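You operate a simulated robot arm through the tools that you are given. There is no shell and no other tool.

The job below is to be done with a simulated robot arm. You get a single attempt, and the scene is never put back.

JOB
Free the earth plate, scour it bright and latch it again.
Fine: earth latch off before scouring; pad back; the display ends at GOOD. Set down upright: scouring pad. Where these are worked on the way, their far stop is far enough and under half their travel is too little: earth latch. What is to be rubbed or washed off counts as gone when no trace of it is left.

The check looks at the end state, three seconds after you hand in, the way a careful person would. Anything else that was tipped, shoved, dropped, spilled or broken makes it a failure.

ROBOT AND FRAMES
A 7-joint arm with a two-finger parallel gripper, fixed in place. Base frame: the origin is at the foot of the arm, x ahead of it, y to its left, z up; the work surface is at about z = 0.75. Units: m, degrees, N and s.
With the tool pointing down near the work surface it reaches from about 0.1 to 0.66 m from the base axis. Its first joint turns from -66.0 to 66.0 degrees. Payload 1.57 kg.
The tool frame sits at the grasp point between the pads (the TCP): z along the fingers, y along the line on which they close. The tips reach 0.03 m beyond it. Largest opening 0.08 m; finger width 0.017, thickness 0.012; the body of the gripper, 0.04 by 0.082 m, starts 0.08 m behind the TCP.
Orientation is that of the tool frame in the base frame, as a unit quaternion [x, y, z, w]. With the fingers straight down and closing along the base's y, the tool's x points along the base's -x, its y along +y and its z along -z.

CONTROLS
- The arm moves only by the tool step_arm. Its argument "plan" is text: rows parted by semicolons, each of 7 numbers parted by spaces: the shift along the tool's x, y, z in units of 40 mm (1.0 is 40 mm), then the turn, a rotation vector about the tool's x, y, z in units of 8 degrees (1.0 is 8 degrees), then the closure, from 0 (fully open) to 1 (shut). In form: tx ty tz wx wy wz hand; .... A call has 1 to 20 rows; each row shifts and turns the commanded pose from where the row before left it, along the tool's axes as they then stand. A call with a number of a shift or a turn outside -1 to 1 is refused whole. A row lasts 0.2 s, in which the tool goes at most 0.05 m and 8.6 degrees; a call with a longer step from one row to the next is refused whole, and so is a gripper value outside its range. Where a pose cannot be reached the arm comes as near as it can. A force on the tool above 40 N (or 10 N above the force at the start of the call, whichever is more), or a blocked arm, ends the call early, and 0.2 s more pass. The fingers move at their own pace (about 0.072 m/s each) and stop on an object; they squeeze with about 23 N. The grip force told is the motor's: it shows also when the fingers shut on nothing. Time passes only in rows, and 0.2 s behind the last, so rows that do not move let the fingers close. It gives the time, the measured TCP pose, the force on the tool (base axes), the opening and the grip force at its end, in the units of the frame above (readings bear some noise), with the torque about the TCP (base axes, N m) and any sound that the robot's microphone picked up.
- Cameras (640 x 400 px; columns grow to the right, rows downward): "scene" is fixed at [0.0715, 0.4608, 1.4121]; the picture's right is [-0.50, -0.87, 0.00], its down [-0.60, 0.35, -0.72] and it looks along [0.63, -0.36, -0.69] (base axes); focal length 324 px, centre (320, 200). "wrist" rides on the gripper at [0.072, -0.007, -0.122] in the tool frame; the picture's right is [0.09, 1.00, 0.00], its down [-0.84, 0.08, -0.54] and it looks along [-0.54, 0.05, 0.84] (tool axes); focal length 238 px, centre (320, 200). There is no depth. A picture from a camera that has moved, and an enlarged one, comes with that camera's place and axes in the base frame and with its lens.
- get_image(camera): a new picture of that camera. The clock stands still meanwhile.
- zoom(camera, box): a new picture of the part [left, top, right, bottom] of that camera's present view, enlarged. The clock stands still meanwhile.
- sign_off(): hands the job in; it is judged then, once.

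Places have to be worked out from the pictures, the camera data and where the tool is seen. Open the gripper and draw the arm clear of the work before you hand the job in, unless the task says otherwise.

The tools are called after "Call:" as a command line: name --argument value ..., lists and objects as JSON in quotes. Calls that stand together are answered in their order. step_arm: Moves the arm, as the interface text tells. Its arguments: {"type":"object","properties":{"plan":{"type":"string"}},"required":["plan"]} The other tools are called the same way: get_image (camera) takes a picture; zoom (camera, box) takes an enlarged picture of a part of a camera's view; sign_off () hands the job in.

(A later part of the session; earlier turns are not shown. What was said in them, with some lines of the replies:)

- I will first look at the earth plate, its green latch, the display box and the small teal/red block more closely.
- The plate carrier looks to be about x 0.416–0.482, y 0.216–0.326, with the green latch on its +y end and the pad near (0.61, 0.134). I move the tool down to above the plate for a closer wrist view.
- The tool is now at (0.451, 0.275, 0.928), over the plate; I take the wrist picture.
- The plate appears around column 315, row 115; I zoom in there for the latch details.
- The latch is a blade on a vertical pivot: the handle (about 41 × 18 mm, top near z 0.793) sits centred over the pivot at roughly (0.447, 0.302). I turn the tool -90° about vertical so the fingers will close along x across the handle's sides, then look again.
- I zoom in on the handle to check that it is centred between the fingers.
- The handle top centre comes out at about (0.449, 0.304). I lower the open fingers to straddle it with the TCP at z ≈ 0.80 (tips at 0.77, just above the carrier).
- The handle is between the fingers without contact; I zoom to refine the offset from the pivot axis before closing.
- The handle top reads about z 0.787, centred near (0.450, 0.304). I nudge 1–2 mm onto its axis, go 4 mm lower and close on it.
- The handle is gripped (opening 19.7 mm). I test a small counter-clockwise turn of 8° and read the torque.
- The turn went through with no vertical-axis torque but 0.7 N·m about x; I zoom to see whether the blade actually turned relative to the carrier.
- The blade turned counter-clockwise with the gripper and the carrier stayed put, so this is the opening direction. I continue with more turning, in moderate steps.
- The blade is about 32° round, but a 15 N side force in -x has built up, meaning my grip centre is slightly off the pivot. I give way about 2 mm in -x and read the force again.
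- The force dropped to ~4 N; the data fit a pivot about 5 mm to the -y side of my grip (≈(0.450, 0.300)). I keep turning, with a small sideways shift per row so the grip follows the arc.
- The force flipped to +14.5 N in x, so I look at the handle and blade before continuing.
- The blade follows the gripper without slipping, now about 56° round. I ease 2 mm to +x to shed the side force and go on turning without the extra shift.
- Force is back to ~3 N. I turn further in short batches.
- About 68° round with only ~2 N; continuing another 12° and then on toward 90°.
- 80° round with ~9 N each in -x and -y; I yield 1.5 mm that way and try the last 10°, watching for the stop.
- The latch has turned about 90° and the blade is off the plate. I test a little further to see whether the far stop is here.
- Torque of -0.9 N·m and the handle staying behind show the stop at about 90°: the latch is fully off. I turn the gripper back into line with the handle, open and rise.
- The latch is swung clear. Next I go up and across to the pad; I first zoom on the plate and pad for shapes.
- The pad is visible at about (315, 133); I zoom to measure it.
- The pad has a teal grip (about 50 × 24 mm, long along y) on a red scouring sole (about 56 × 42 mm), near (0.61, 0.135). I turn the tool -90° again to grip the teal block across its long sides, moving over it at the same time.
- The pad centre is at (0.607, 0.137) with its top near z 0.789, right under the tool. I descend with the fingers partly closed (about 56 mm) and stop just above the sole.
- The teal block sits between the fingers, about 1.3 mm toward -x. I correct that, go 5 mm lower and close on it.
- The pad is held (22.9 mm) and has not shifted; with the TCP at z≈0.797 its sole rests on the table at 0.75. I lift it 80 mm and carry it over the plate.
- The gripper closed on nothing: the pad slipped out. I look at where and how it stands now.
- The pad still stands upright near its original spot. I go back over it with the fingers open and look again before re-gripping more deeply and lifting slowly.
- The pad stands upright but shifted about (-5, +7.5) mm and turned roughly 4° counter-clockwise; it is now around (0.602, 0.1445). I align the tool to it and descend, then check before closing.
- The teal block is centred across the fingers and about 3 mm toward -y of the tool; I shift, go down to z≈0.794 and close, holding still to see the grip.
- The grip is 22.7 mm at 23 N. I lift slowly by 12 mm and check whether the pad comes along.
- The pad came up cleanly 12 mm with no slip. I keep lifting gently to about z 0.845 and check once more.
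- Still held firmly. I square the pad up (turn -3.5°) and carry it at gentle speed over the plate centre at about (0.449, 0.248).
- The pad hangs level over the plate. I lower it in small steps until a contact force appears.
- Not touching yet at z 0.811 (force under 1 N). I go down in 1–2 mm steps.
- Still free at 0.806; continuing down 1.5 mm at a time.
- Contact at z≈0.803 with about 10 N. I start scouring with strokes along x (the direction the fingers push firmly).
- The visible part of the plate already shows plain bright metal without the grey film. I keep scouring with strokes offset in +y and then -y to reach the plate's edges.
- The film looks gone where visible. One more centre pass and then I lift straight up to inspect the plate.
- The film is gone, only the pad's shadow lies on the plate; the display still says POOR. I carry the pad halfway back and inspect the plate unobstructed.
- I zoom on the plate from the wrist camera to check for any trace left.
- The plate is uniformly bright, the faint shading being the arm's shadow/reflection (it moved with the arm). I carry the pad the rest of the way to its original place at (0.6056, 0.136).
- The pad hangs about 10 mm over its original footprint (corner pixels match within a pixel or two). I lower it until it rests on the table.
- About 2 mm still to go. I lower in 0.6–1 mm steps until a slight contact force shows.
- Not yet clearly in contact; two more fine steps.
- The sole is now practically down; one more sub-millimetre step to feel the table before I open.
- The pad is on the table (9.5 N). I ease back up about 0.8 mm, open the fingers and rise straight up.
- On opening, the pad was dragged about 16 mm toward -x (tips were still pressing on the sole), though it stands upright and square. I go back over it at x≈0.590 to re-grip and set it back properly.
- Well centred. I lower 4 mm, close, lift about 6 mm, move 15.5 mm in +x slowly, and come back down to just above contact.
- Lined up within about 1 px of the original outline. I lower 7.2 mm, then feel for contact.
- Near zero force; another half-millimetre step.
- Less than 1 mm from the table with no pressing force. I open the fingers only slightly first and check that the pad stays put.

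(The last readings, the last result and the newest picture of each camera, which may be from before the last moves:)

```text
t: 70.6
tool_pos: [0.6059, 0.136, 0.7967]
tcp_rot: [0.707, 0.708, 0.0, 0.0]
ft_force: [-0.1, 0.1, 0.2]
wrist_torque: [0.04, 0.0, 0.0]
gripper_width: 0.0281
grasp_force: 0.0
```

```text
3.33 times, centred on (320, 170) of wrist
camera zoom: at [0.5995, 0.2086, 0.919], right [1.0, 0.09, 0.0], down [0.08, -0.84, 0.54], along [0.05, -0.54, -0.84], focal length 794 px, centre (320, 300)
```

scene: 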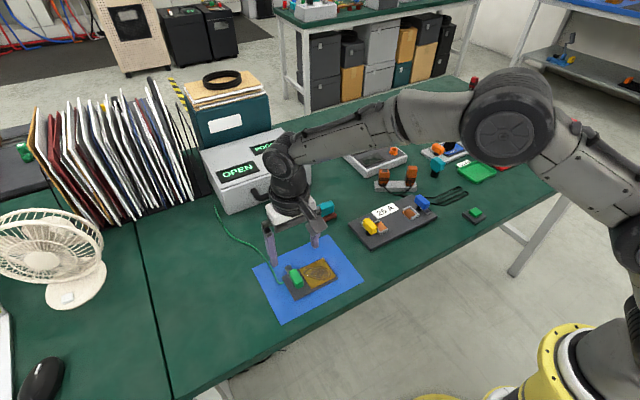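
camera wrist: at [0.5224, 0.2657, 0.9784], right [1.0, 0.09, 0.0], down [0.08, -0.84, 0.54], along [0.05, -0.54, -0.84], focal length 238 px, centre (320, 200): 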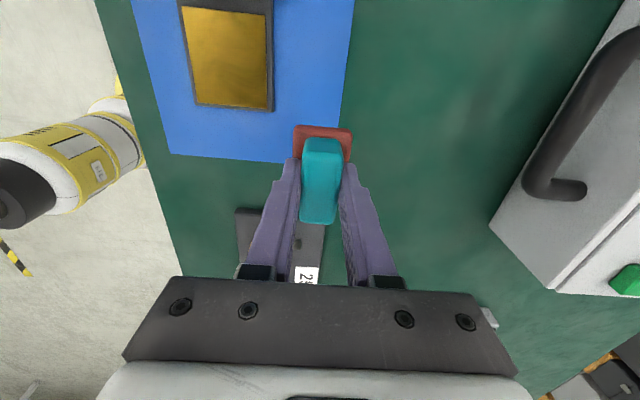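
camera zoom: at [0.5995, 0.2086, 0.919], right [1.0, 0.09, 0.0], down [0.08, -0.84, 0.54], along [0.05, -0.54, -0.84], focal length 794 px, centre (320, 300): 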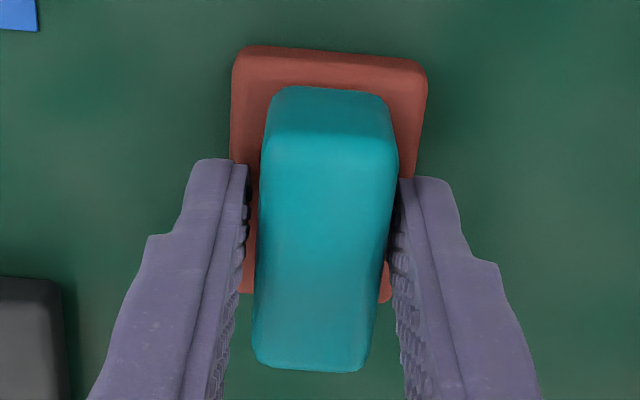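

The pad stays exactly on its original outline with clearance on both sides. I rise slowly and then open further up.

Call:
step_arm --plan "0 0 -0.05 0 0 0 0.6;0 0 -0.1 0 0 0 0.55;0 0 -0.3 0 0 0 0.5;0 0 -0.6 0 0 0 0.4;0 0 -0.8 0 0 0 0.2;0 0 -0.6 0 0 0 0;0 0 0 0 0 0 0"

Call:
zoom --camera "scene" --box '[280, 170, 380, 240]'

Call:
get_image --camera "wrist"

```text
t: 72.2
tool_pos: [0.606, 0.1355, 0.8952]
tcp_rot: [0.707, 0.708, 0.0, 0.001]
ft_force: [0.3, 0.3, 0.7]
wrist_torque: [-0.03, 0.01, -0.02]
gripper_width: 0.08
grasp_force: 0.1
```

```text
5.71 times, centred on (330, 205) of scene
camera zoom: at [0.0715, 0.4608, 1.4121], right [-0.5, -0.87, 0.0], down [-0.6, 0.35, -0.72], along [0.63, -0.36, -0.69], focal length 1853 px, centre (263, 171)
```

zoom: 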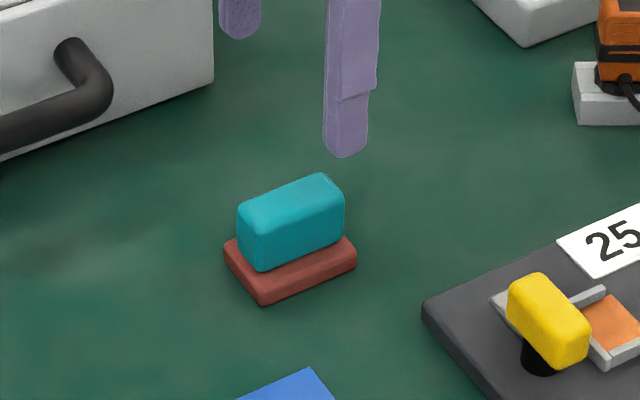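

```text
taken
camera wrist: at [0.5992, 0.2086, 1.0173], right [1.0, 0.09, 0.0], down [0.08, -0.84, 0.54], along [0.05, -0.54, -0.84], focal length 238 px, centre (320, 200)
```

wrist: 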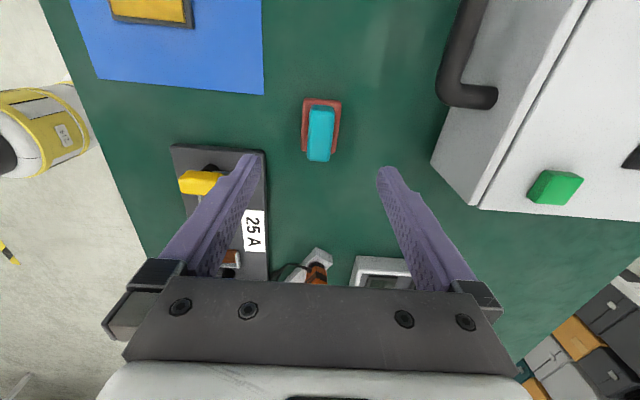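

The pad is back on its original outline, upright. Now I move above the latch and turn the tool back to close along y.

Call:
step_arm --plan "0.593 -0.57 0 0 0 0 0;0.593 -0.57 0 0 0 0 0;0.593 -0.57 0 0 0 0 0;0.593 -0.57 0 0 0 0 0;0.593 -0.57 0 0 0 0 0;0.593 -0.57 0 0 0 0 0;0.593 -0.57 0 0 0 0 0;0 0 0 0 0 -0.9375 0;0 0 0 0 0 -0.9375 0;0 0 0 0 0 -0.9375 0;0 0 0 0 0 -0.9375 0;0 0 0 0 0 -0.9375 0;0 0 0 0 0 -0.9375 0;0 0 0 0 0 -0.9375 0;0 0 0 0 0 -0.9375 0;0 0 0 0 0 -0.9375 0;0 0 0 0 0 -0.9375 0;0 0 0 0 0 -0.9375 0;0 0 0 0 0 -0.9375 0;0 0 0 0 0 0 0"

Call:
get_image --camera "wrist"

Call:
zoom --camera "wrist" --box '[225, 75, 360, 185]'

Call:
zoom --camera "scene" --box '[190, 120, 330, 220]'

```text
t: 76.4
tool_pos: [0.4463, 0.3022, 0.8952]
tcp_rot: [-0.002, 1.0, 0.0, 0.0]
ft_force: [-0.2, 0.7, 1.1]
wrist_torque: [0.0, -0.02, -0.03]
gripper_width: 0.08
grasp_force: 0.1
```

```text
taken
camera wrist: at [0.3744, 0.2958, 1.0168], right [-0.1, 1.0, 0.0], down [0.84, 0.08, 0.54], along [0.54, 0.05, -0.84], focal length 238 px, centre (320, 200)
```

wrist: 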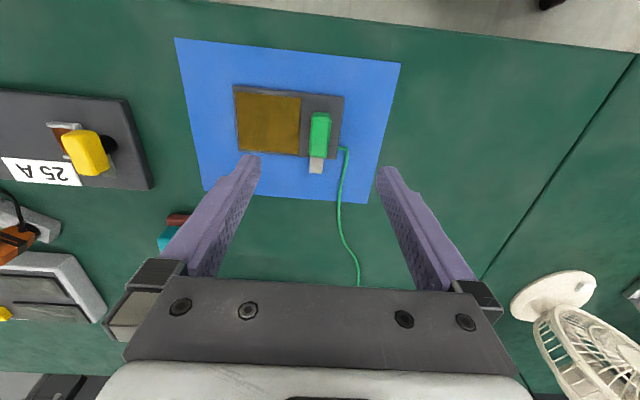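

```text
3.64 times, centred on (292, 130) of wrist
camera zoom: at [0.3744, 0.2958, 1.0168], right [-0.1, 1.0, 0.0], down [0.84, 0.08, 0.54], along [0.54, 0.05, -0.84], focal length 867 px, centre (420, 454)
```

zoom: 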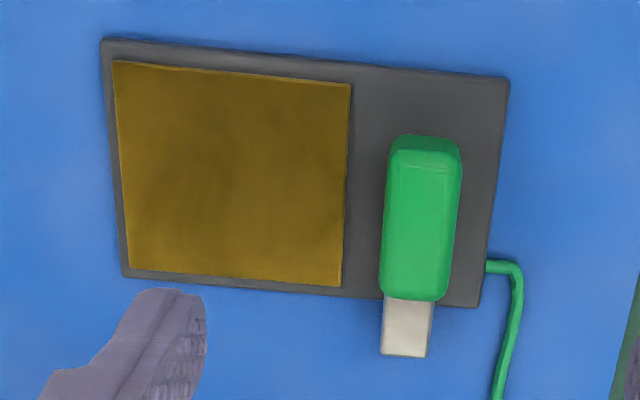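

```text
4.00 times, centred on (260, 170) of scene
camera zoom: at [0.0715, 0.4608, 1.4121], right [-0.5, -0.87, 0.0], down [-0.6, 0.35, -0.72], along [0.63, -0.36, -0.69], focal length 1297 px, centre (560, 320)
```

zoom: 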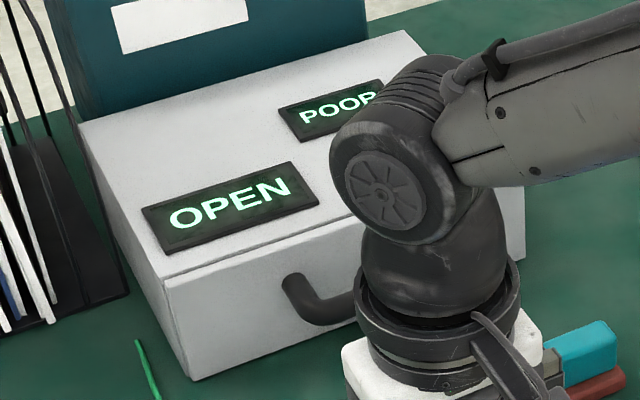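

The plate is uniformly clean, and the handle is centred near (0.450, 0.303), lying along x. I centre over it and lower the partly open fingers around it.

Call:
step_arm --plan "-0.09 0 0.5 0 0 0 0.3;0 0 0.6 0 0 0 0.3;0 0 0.6 0 0 0 0.3;0 0 0.4 0 0 0 0.3;0 0 0.25 0 0 0 0.3;0 0 0.07 0 0 0 0.3;0 0 0 0 0 0 0.3"

Call:
zoom --camera "wrist" --box '[240, 110, 400, 260]'

Call:
zoom --camera "scene" --box '[260, 230, 360, 310]'

```text
t: 78.0
tool_pos: [0.4495, 0.3015, 0.7977]
tcp_rot: [0.0, 1.0, 0.0, 0.0]
ft_force: [0.0, 0.9, -0.1]
wrist_torque: [0.01, 0.0, 0.03]
gripper_width: 0.0558
grasp_force: 0.1
```

```text
2.67 times, centred on (320, 185) of wrist
camera zoom: at [0.378, 0.2959, 0.9198], right [-0.09, 1.0, 0.0], down [0.84, 0.08, 0.54], along [0.54, 0.05, -0.84], focal length 636 px, centre (320, 240)
```

zoom: 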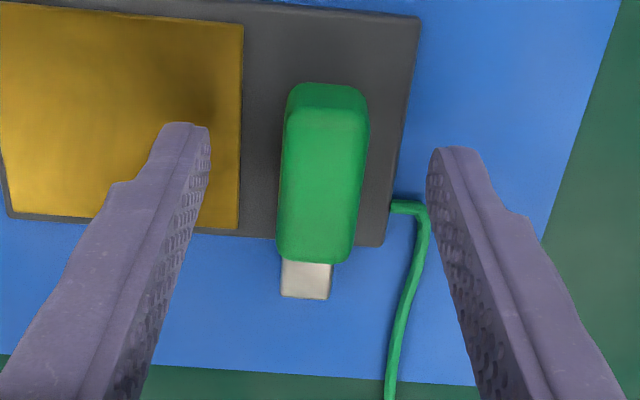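

```text
5.00 times, centred on (310, 270) of scene
camera zoom: at [0.0715, 0.4608, 1.4121], right [-0.5, -0.87, 0.0], down [-0.6, 0.35, -0.72], along [0.63, -0.36, -0.69], focal length 1622 px, centre (370, -150)
```

zoom: 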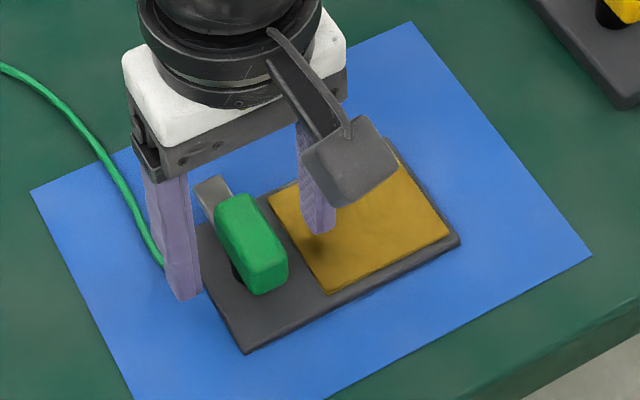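

The handle is well centred. I close on it, then start turning the latch clockwise (back toward the plate).

Call:
step_arm --plan "0 0 0 0 0 0 1;0 0 0 0 0 0 1;0 0 0 0 0 0 1;0 0 0 0 0 0 1;0 0 0 0 0 0.5 1;0 0 0 0 0 0.5 1;0 0 0 0 0 0.5 1;0 0 0 0 0 0.5 1;0 0 0 0 0 0 1"

Call:
zoom --camera "scene" --box '[260, 230, 360, 310]'

```text
t: 80.0
tool_pos: [0.4497, 0.3026, 0.798]
tcp_rot: [0.139, 0.99, 0.0, 0.0]
ft_force: [-0.9, 7.6, -4.1]
wrist_torque: [0.08, -0.02, 0.0]
gripper_width: 0.02
grasp_force: 34.4
```

```text
5.00 times, centred on (310, 270) of scene
camera zoom: at [0.0716, 0.461, 1.412], right [-0.5, -0.87, 0.0], down [-0.6, 0.35, -0.72], along [0.63, -0.36, -0.69], focal length 1622 px, centre (370, -150)
```

zoom: 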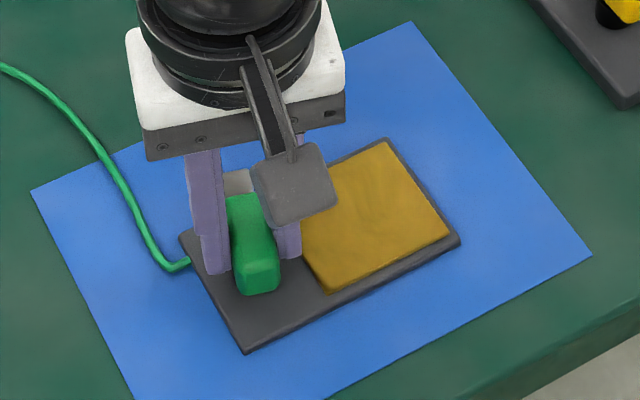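

The latch turns back with the gripper (16° so far, modest force). I continue by another 24°.

Call:
step_arm --plan "0 0.01 0 0 0 0.5 1;0 0.01 0 0 0 0.5 1;0 0 0 0 0 0.5 1;0 0 0 0 0 0.5 1;0 0 0 0 0 0.5 1;0 0 0 0 0 0.5 1;0 0 0 0 0 0 1"

```text
t: 81.6
tool_pos: [0.4493, 0.302, 0.7982]
tcp_rot: [0.342, 0.94, -0.001, 0.0]
ft_force: [-1.6, -1.2, -2.8]
wrist_torque: [0.26, 0.08, 0.01]
gripper_width: 0.0199
grasp_force: 34.1
```

At 40° with almost no side force; continuing another 28°.

Call:
step_arm --plan "0 0 0 0 0 0.5 1;0 0 0 0 0 0.5 1;0 0 0 0 0 0.5 1;0 0 0 0 0 0.5 1;0 0 0 0 0 0.5 1;0 0 0 0 0 0.5 1;0 0 0 0 0 0.5 1;0 0 0 0 0 0 1"

```text
t: 83.4
tool_pos: [0.449, 0.3031, 0.798]
tcp_rot: [0.558, 0.83, 0.001, 0.0]
ft_force: [-0.5, -0.2, -5.2]
wrist_torque: [0.36, 0.05, -0.01]
gripper_width: 0.02
grasp_force: 34.2
```

68° now, force small. I turn the remaining 22° to the closed stop.

Call:
step_arm --plan "0 0 0 0 0 0.5 1;0 0 0 0 0 0.5 1;0 0 0 0 0 0.5 1;0 0 0 0 0 0.5 1;0 0 0 0 0 0.5 1;0 0 0 0 0 0.3 1;0 0 0 0 0 0 1"

Call:
zoom --camera "scene" --box '[260, 230, 360, 310]'

Call:
zoom --camera "scene" --box '[190, 120, 330, 220]'

Call:
zoom --camera "wrist" --box '[250, 110, 400, 280]'

```text
t: 85.0
tool_pos: [0.4501, 0.3021, 0.7984]
tcp_rot: [0.71, 0.704, 0.0, 0.0]
ft_force: [4.2, 0.2, -7.8]
wrist_torque: [-0.42, -0.09, 0.02]
gripper_width: 0.0199
grasp_force: 34.0
```

```text
5.00 times, centred on (310, 270) of scene
camera zoom: at [0.0717, 0.4609, 1.412], right [-0.5, -0.87, 0.0], down [-0.6, 0.35, -0.72], along [0.63, -0.36, -0.69], focal length 1622 px, centre (370, -150)
```

zoom: 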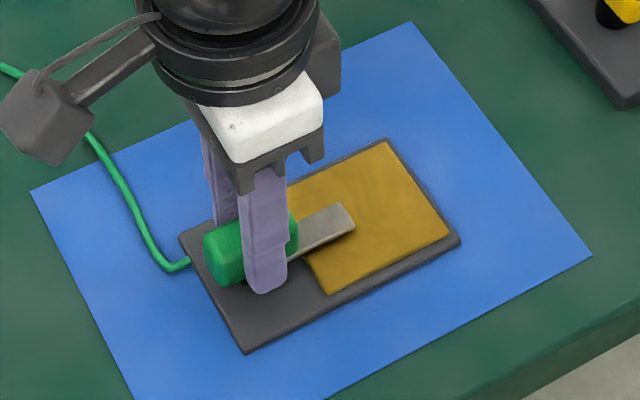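

```text
4.00 times, centred on (260, 170) of scene
camera zoom: at [0.0717, 0.4609, 1.412], right [-0.5, -0.87, 0.0], down [-0.6, 0.35, -0.72], along [0.63, -0.36, -0.69], focal length 1297 px, centre (560, 320)
```

zoom: 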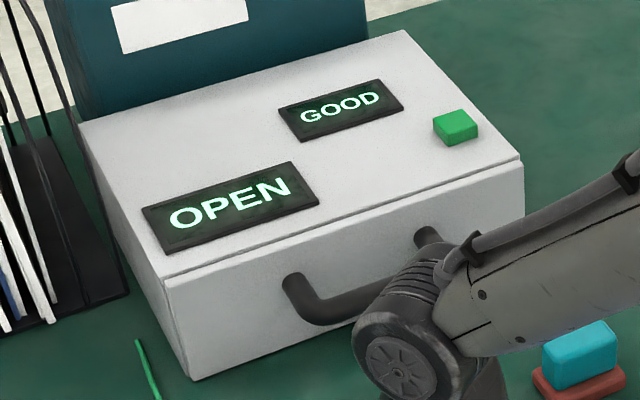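

```text
2.35 times, centred on (325, 195) of wrist
camera zoom: at [0.4442, 0.3754, 0.9199], right [1.0, 0.09, 0.0], down [0.07, -0.84, 0.54], along [0.05, -0.54, -0.84], focal length 561 px, centre (308, 212)
```

zoom: 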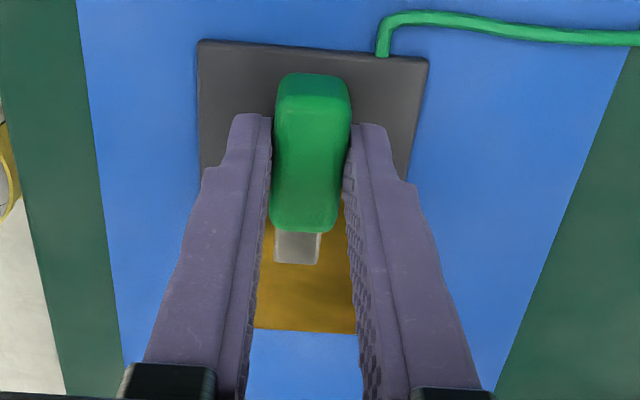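

The display now reads GOOD. I nudge a little further to make sure the latch is against its closed stop.

Call:
step_arm --plan "0 0 0 0 0 0.4 1;0 0 0 0 0 0.3 1;0 0 0 0 0 0 1"

Call:
zoom --camera "wrist" --box '[250, 110, 400, 280]'

```text
t: 85.8
tool_pos: [0.4501, 0.3034, 0.7984]
tcp_rot: [0.742, 0.67, 0.0, 0.0]
ft_force: [3.4, 2.4, -6.7]
wrist_torque: [-0.31, -0.07, 0.93]
gripper_width: 0.0206
grasp_force: 33.6
```

```text
2.35 times, centred on (325, 195) of wrist
camera zoom: at [0.4512, 0.3759, 0.92], right [1.0, -0.01, 0.0], down [-0.01, -0.84, 0.54], along [-0.01, -0.54, -0.84], focal length 561 px, centre (308, 212)
```

zoom: 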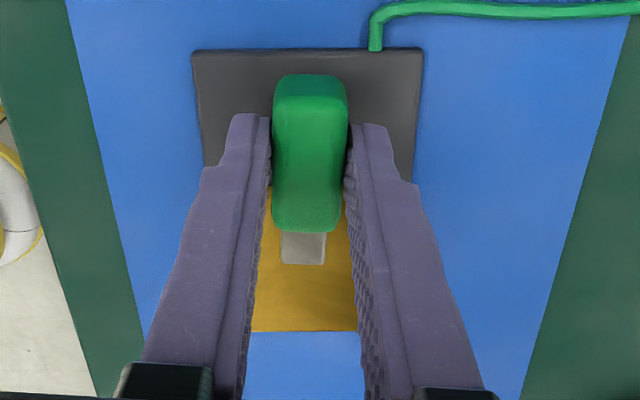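

The 0.9 N·m torque confirms the closed stop. I turn the gripper back into line, release slowly and check that the latch stays shut.

Call:
step_arm --plan "0 0 0 0 0 -0.3 1;0 0 0 0 0 -0.25 1;0 0 0 0 0 0 1"

Call:
step_arm --plan "0 0 0 0 0 0 0.65;0 0 0 0 0 0 0.65;0 0 0 0 0 0 0.3;0 0 0 0 0 0 0.3;0 0 0 0 0 0 0.3"

Call:
zoom --camera "wrist" --box '[250, 110, 400, 280]'

```text
t: 86.6
tool_pos: [0.4502, 0.3026, 0.7984]
tcp_rot: [0.716, 0.698, 0.0, 0.0]
ft_force: [1.1, -2.2, -3.7]
wrist_torque: [0.21, -0.1, 0.04]
gripper_width: 0.02
grasp_force: 33.3
```

```text
t: 87.8
tool_pos: [0.4496, 0.3026, 0.7981]
tcp_rot: [0.716, 0.698, -0.001, 0.001]
ft_force: [0.5, -0.6, 0.2]
wrist_torque: [-0.03, 0.0, 0.04]
gripper_width: 0.056
grasp_force: 0.1
```

```text
2.35 times, centred on (325, 195) of wrist
camera zoom: at [0.4457, 0.3755, 0.9201], right [1.0, 0.07, 0.0], down [0.06, -0.84, 0.54], along [0.04, -0.54, -0.84], focal length 561 px, centre (308, 212)
```

zoom: 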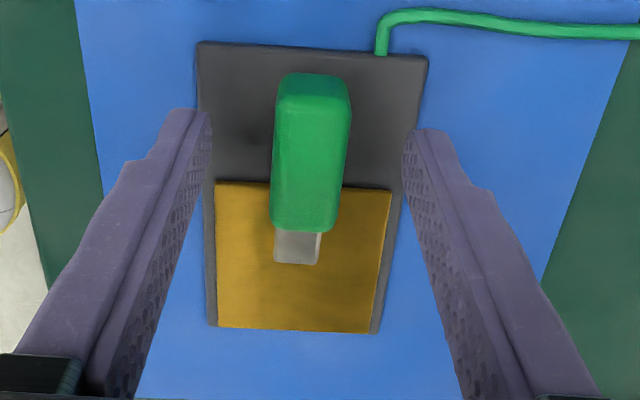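

The latch stays closed with the blade on the clean plate. I rise straight up and draw the arm back clear of the work.

Call:
step_arm --plan "0 0 -0.3 0 0 0 0;0 0 -0.7 0 0 0 0;0 0 -1 0 0 0 0;0 0 -1 0 0 0 0;0 0 -1 0 0 0 0;0 0 -1 0 0 0 0;0 0 -1 0 0 0 0;0 0 -1 0 0 0 0;0 0 0 0 0 0 0"

Call:
get_image --camera "scene"

Call:
zoom --camera "scene" --box '[240, 190, 380, 330]'

Call:
zoom --camera "scene" --box '[190, 120, 330, 220]'

Call:
get_image --camera "wrist"

```text
t: 89.8
tool_pos: [0.45, 0.3029, 1.0784]
tcp_rot: [0.717, 0.697, 0.0, 0.0]
ft_force: [0.1, 1.2, -0.2]
wrist_torque: [0.0, 0.03, 0.02]
gripper_width: 0.0798
grasp_force: 0.1
```

```text
taken
```

scene: 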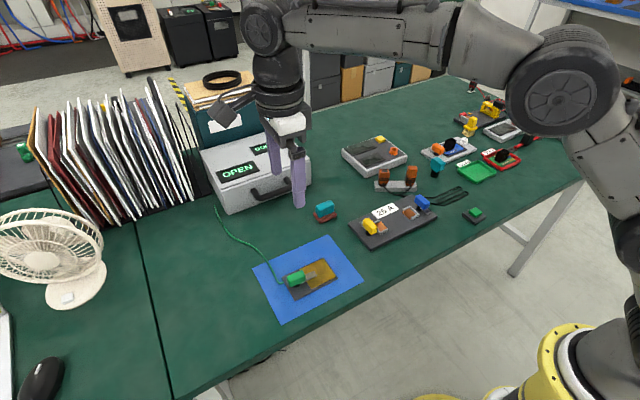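

```text
2.86 times, centred on (310, 260) of scene
camera zoom: at [0.0715, 0.4608, 1.4121], right [-0.5, -0.87, 0.0], down [-0.6, 0.35, -0.72], along [0.63, -0.36, -0.69], focal length 927 px, centre (349, 29)
```

zoom: 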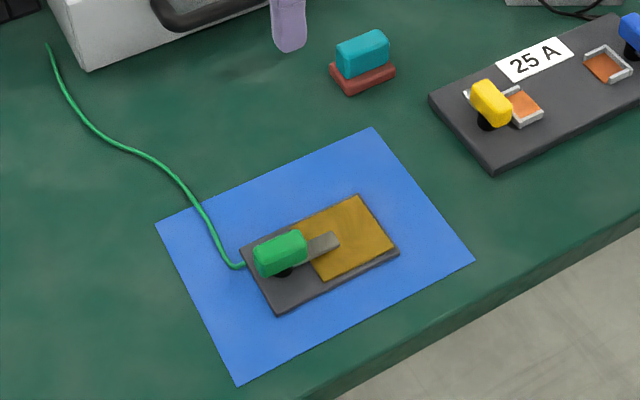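

```text
4.00 times, centred on (260, 170) of scene
camera zoom: at [0.0715, 0.4608, 1.4121], right [-0.5, -0.87, 0.0], down [-0.6, 0.35, -0.72], along [0.63, -0.36, -0.69], focal length 1297 px, centre (560, 320)
```

zoom: 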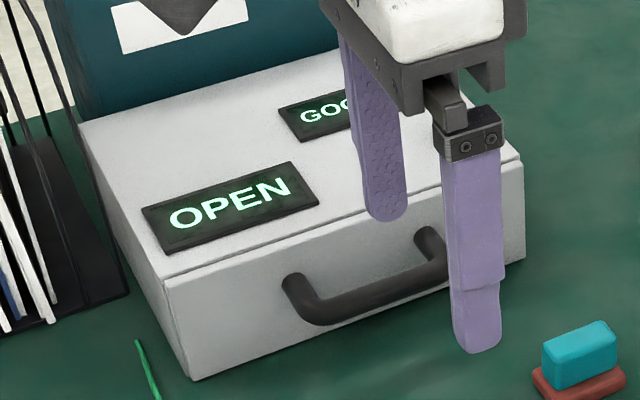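

```text
taken
camera wrist: at [0.4452, 0.3758, 1.2007], right [1.0, 0.07, 0.0], down [0.06, -0.84, 0.54], along [0.04, -0.54, -0.84], focal length 238 px, centre (320, 200)
```

wrist: 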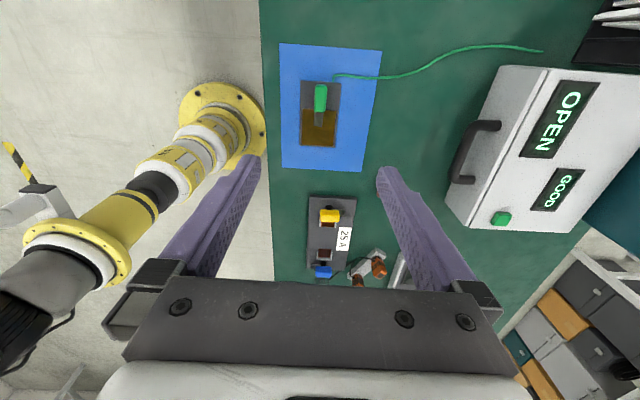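

The display shows GOOD, the pad stands on its old spot and the latch is closed. One last close look at the plate surface for any leftover trace.

Call:
zoom --camera "scene" --box '[280, 245, 350, 300]'

Call:
zoom --camera "wrist" --box '[290, 75, 350, 150]'

Call:
zoom --camera "wrist" --box '[500, 60, 640, 240]'

```text
7.27 times, centred on (315, 272) of scene
camera zoom: at [0.0715, 0.4608, 1.4121], right [-0.5, -0.87, 0.0], down [-0.6, 0.35, -0.72], along [0.63, -0.36, -0.69], focal length 2359 px, centre (356, -327)
```

zoom: 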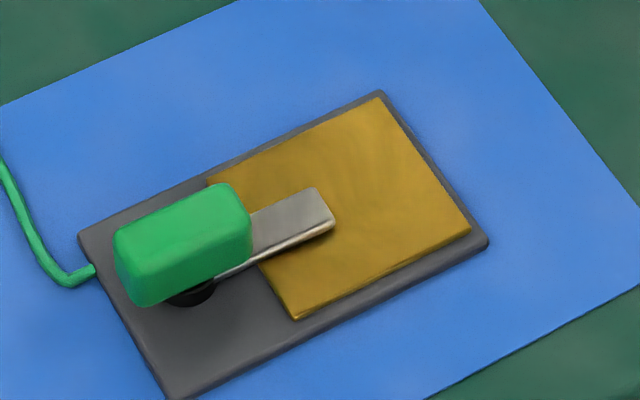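

```text
5.33 times, centred on (320, 112) of wrist
camera zoom: at [0.4452, 0.3758, 1.2007], right [1.0, 0.07, 0.0], down [0.06, -0.84, 0.54], along [0.04, -0.54, -0.84], focal length 1271 px, centre (320, 667)
```

zoom: 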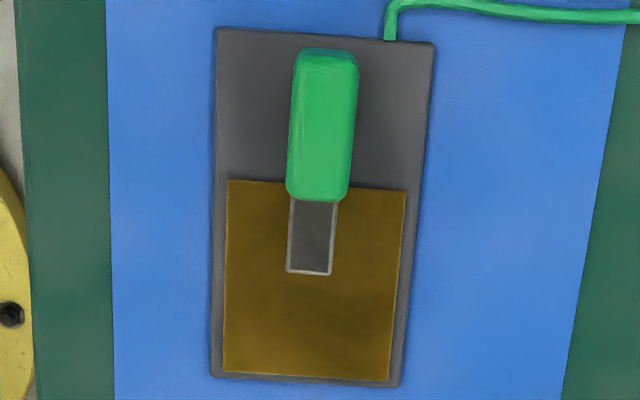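

```text
2.22 times, centred on (570, 150) of wrist
camera zoom: at [0.4452, 0.3758, 1.2007], right [1.0, 0.07, 0.0], down [0.06, -0.84, 0.54], along [0.04, -0.54, -0.84], focal length 530 px, centre (-236, 311)
```

zoom: 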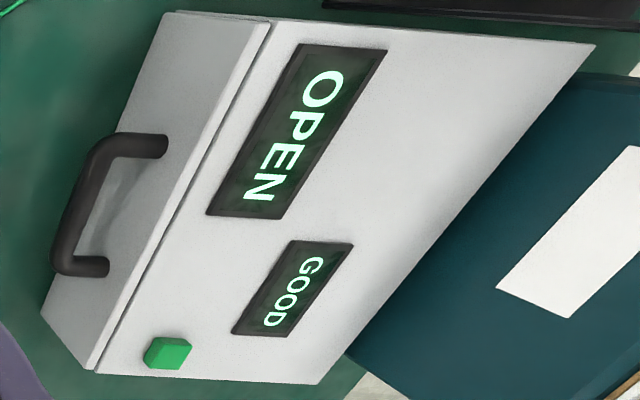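

The plate is clean everywhere, the blade is latched on it, the display reads GOOD, the pad is upright in its place, and the open gripper is well clear. I hand the job in.

Call:
sign_off

```text
The job is handed in.
```

The earth plate is scoured clean and latched again, and its display reads GOOD. I have handed the job in, and the result has not come back yet.

- **Latch:** I turned it about 90° to its far stop before scouring. Afterwards I closed it to its near stop, and it stayed shut when released.
- **Plate:** the grey film is gone. Close views from both cameras showed no trace left.
- **Pad:** it stands upright on its original outline, to within about a millimetre.
- **Pad mishaps:** it slipped from the grip on the first lift and moved about 9 mm. It was also dragged about 16 mm when I first set it down. Both times it stayed upright, and I set it back in place.
- **Other display:** the second display on the same box has read OPEN throughout. It did not react to the earth latch, so I took it as unrelated and left it alone.

The gripper is open and about 0.3 m above the work. Nothing else in view looks moved.
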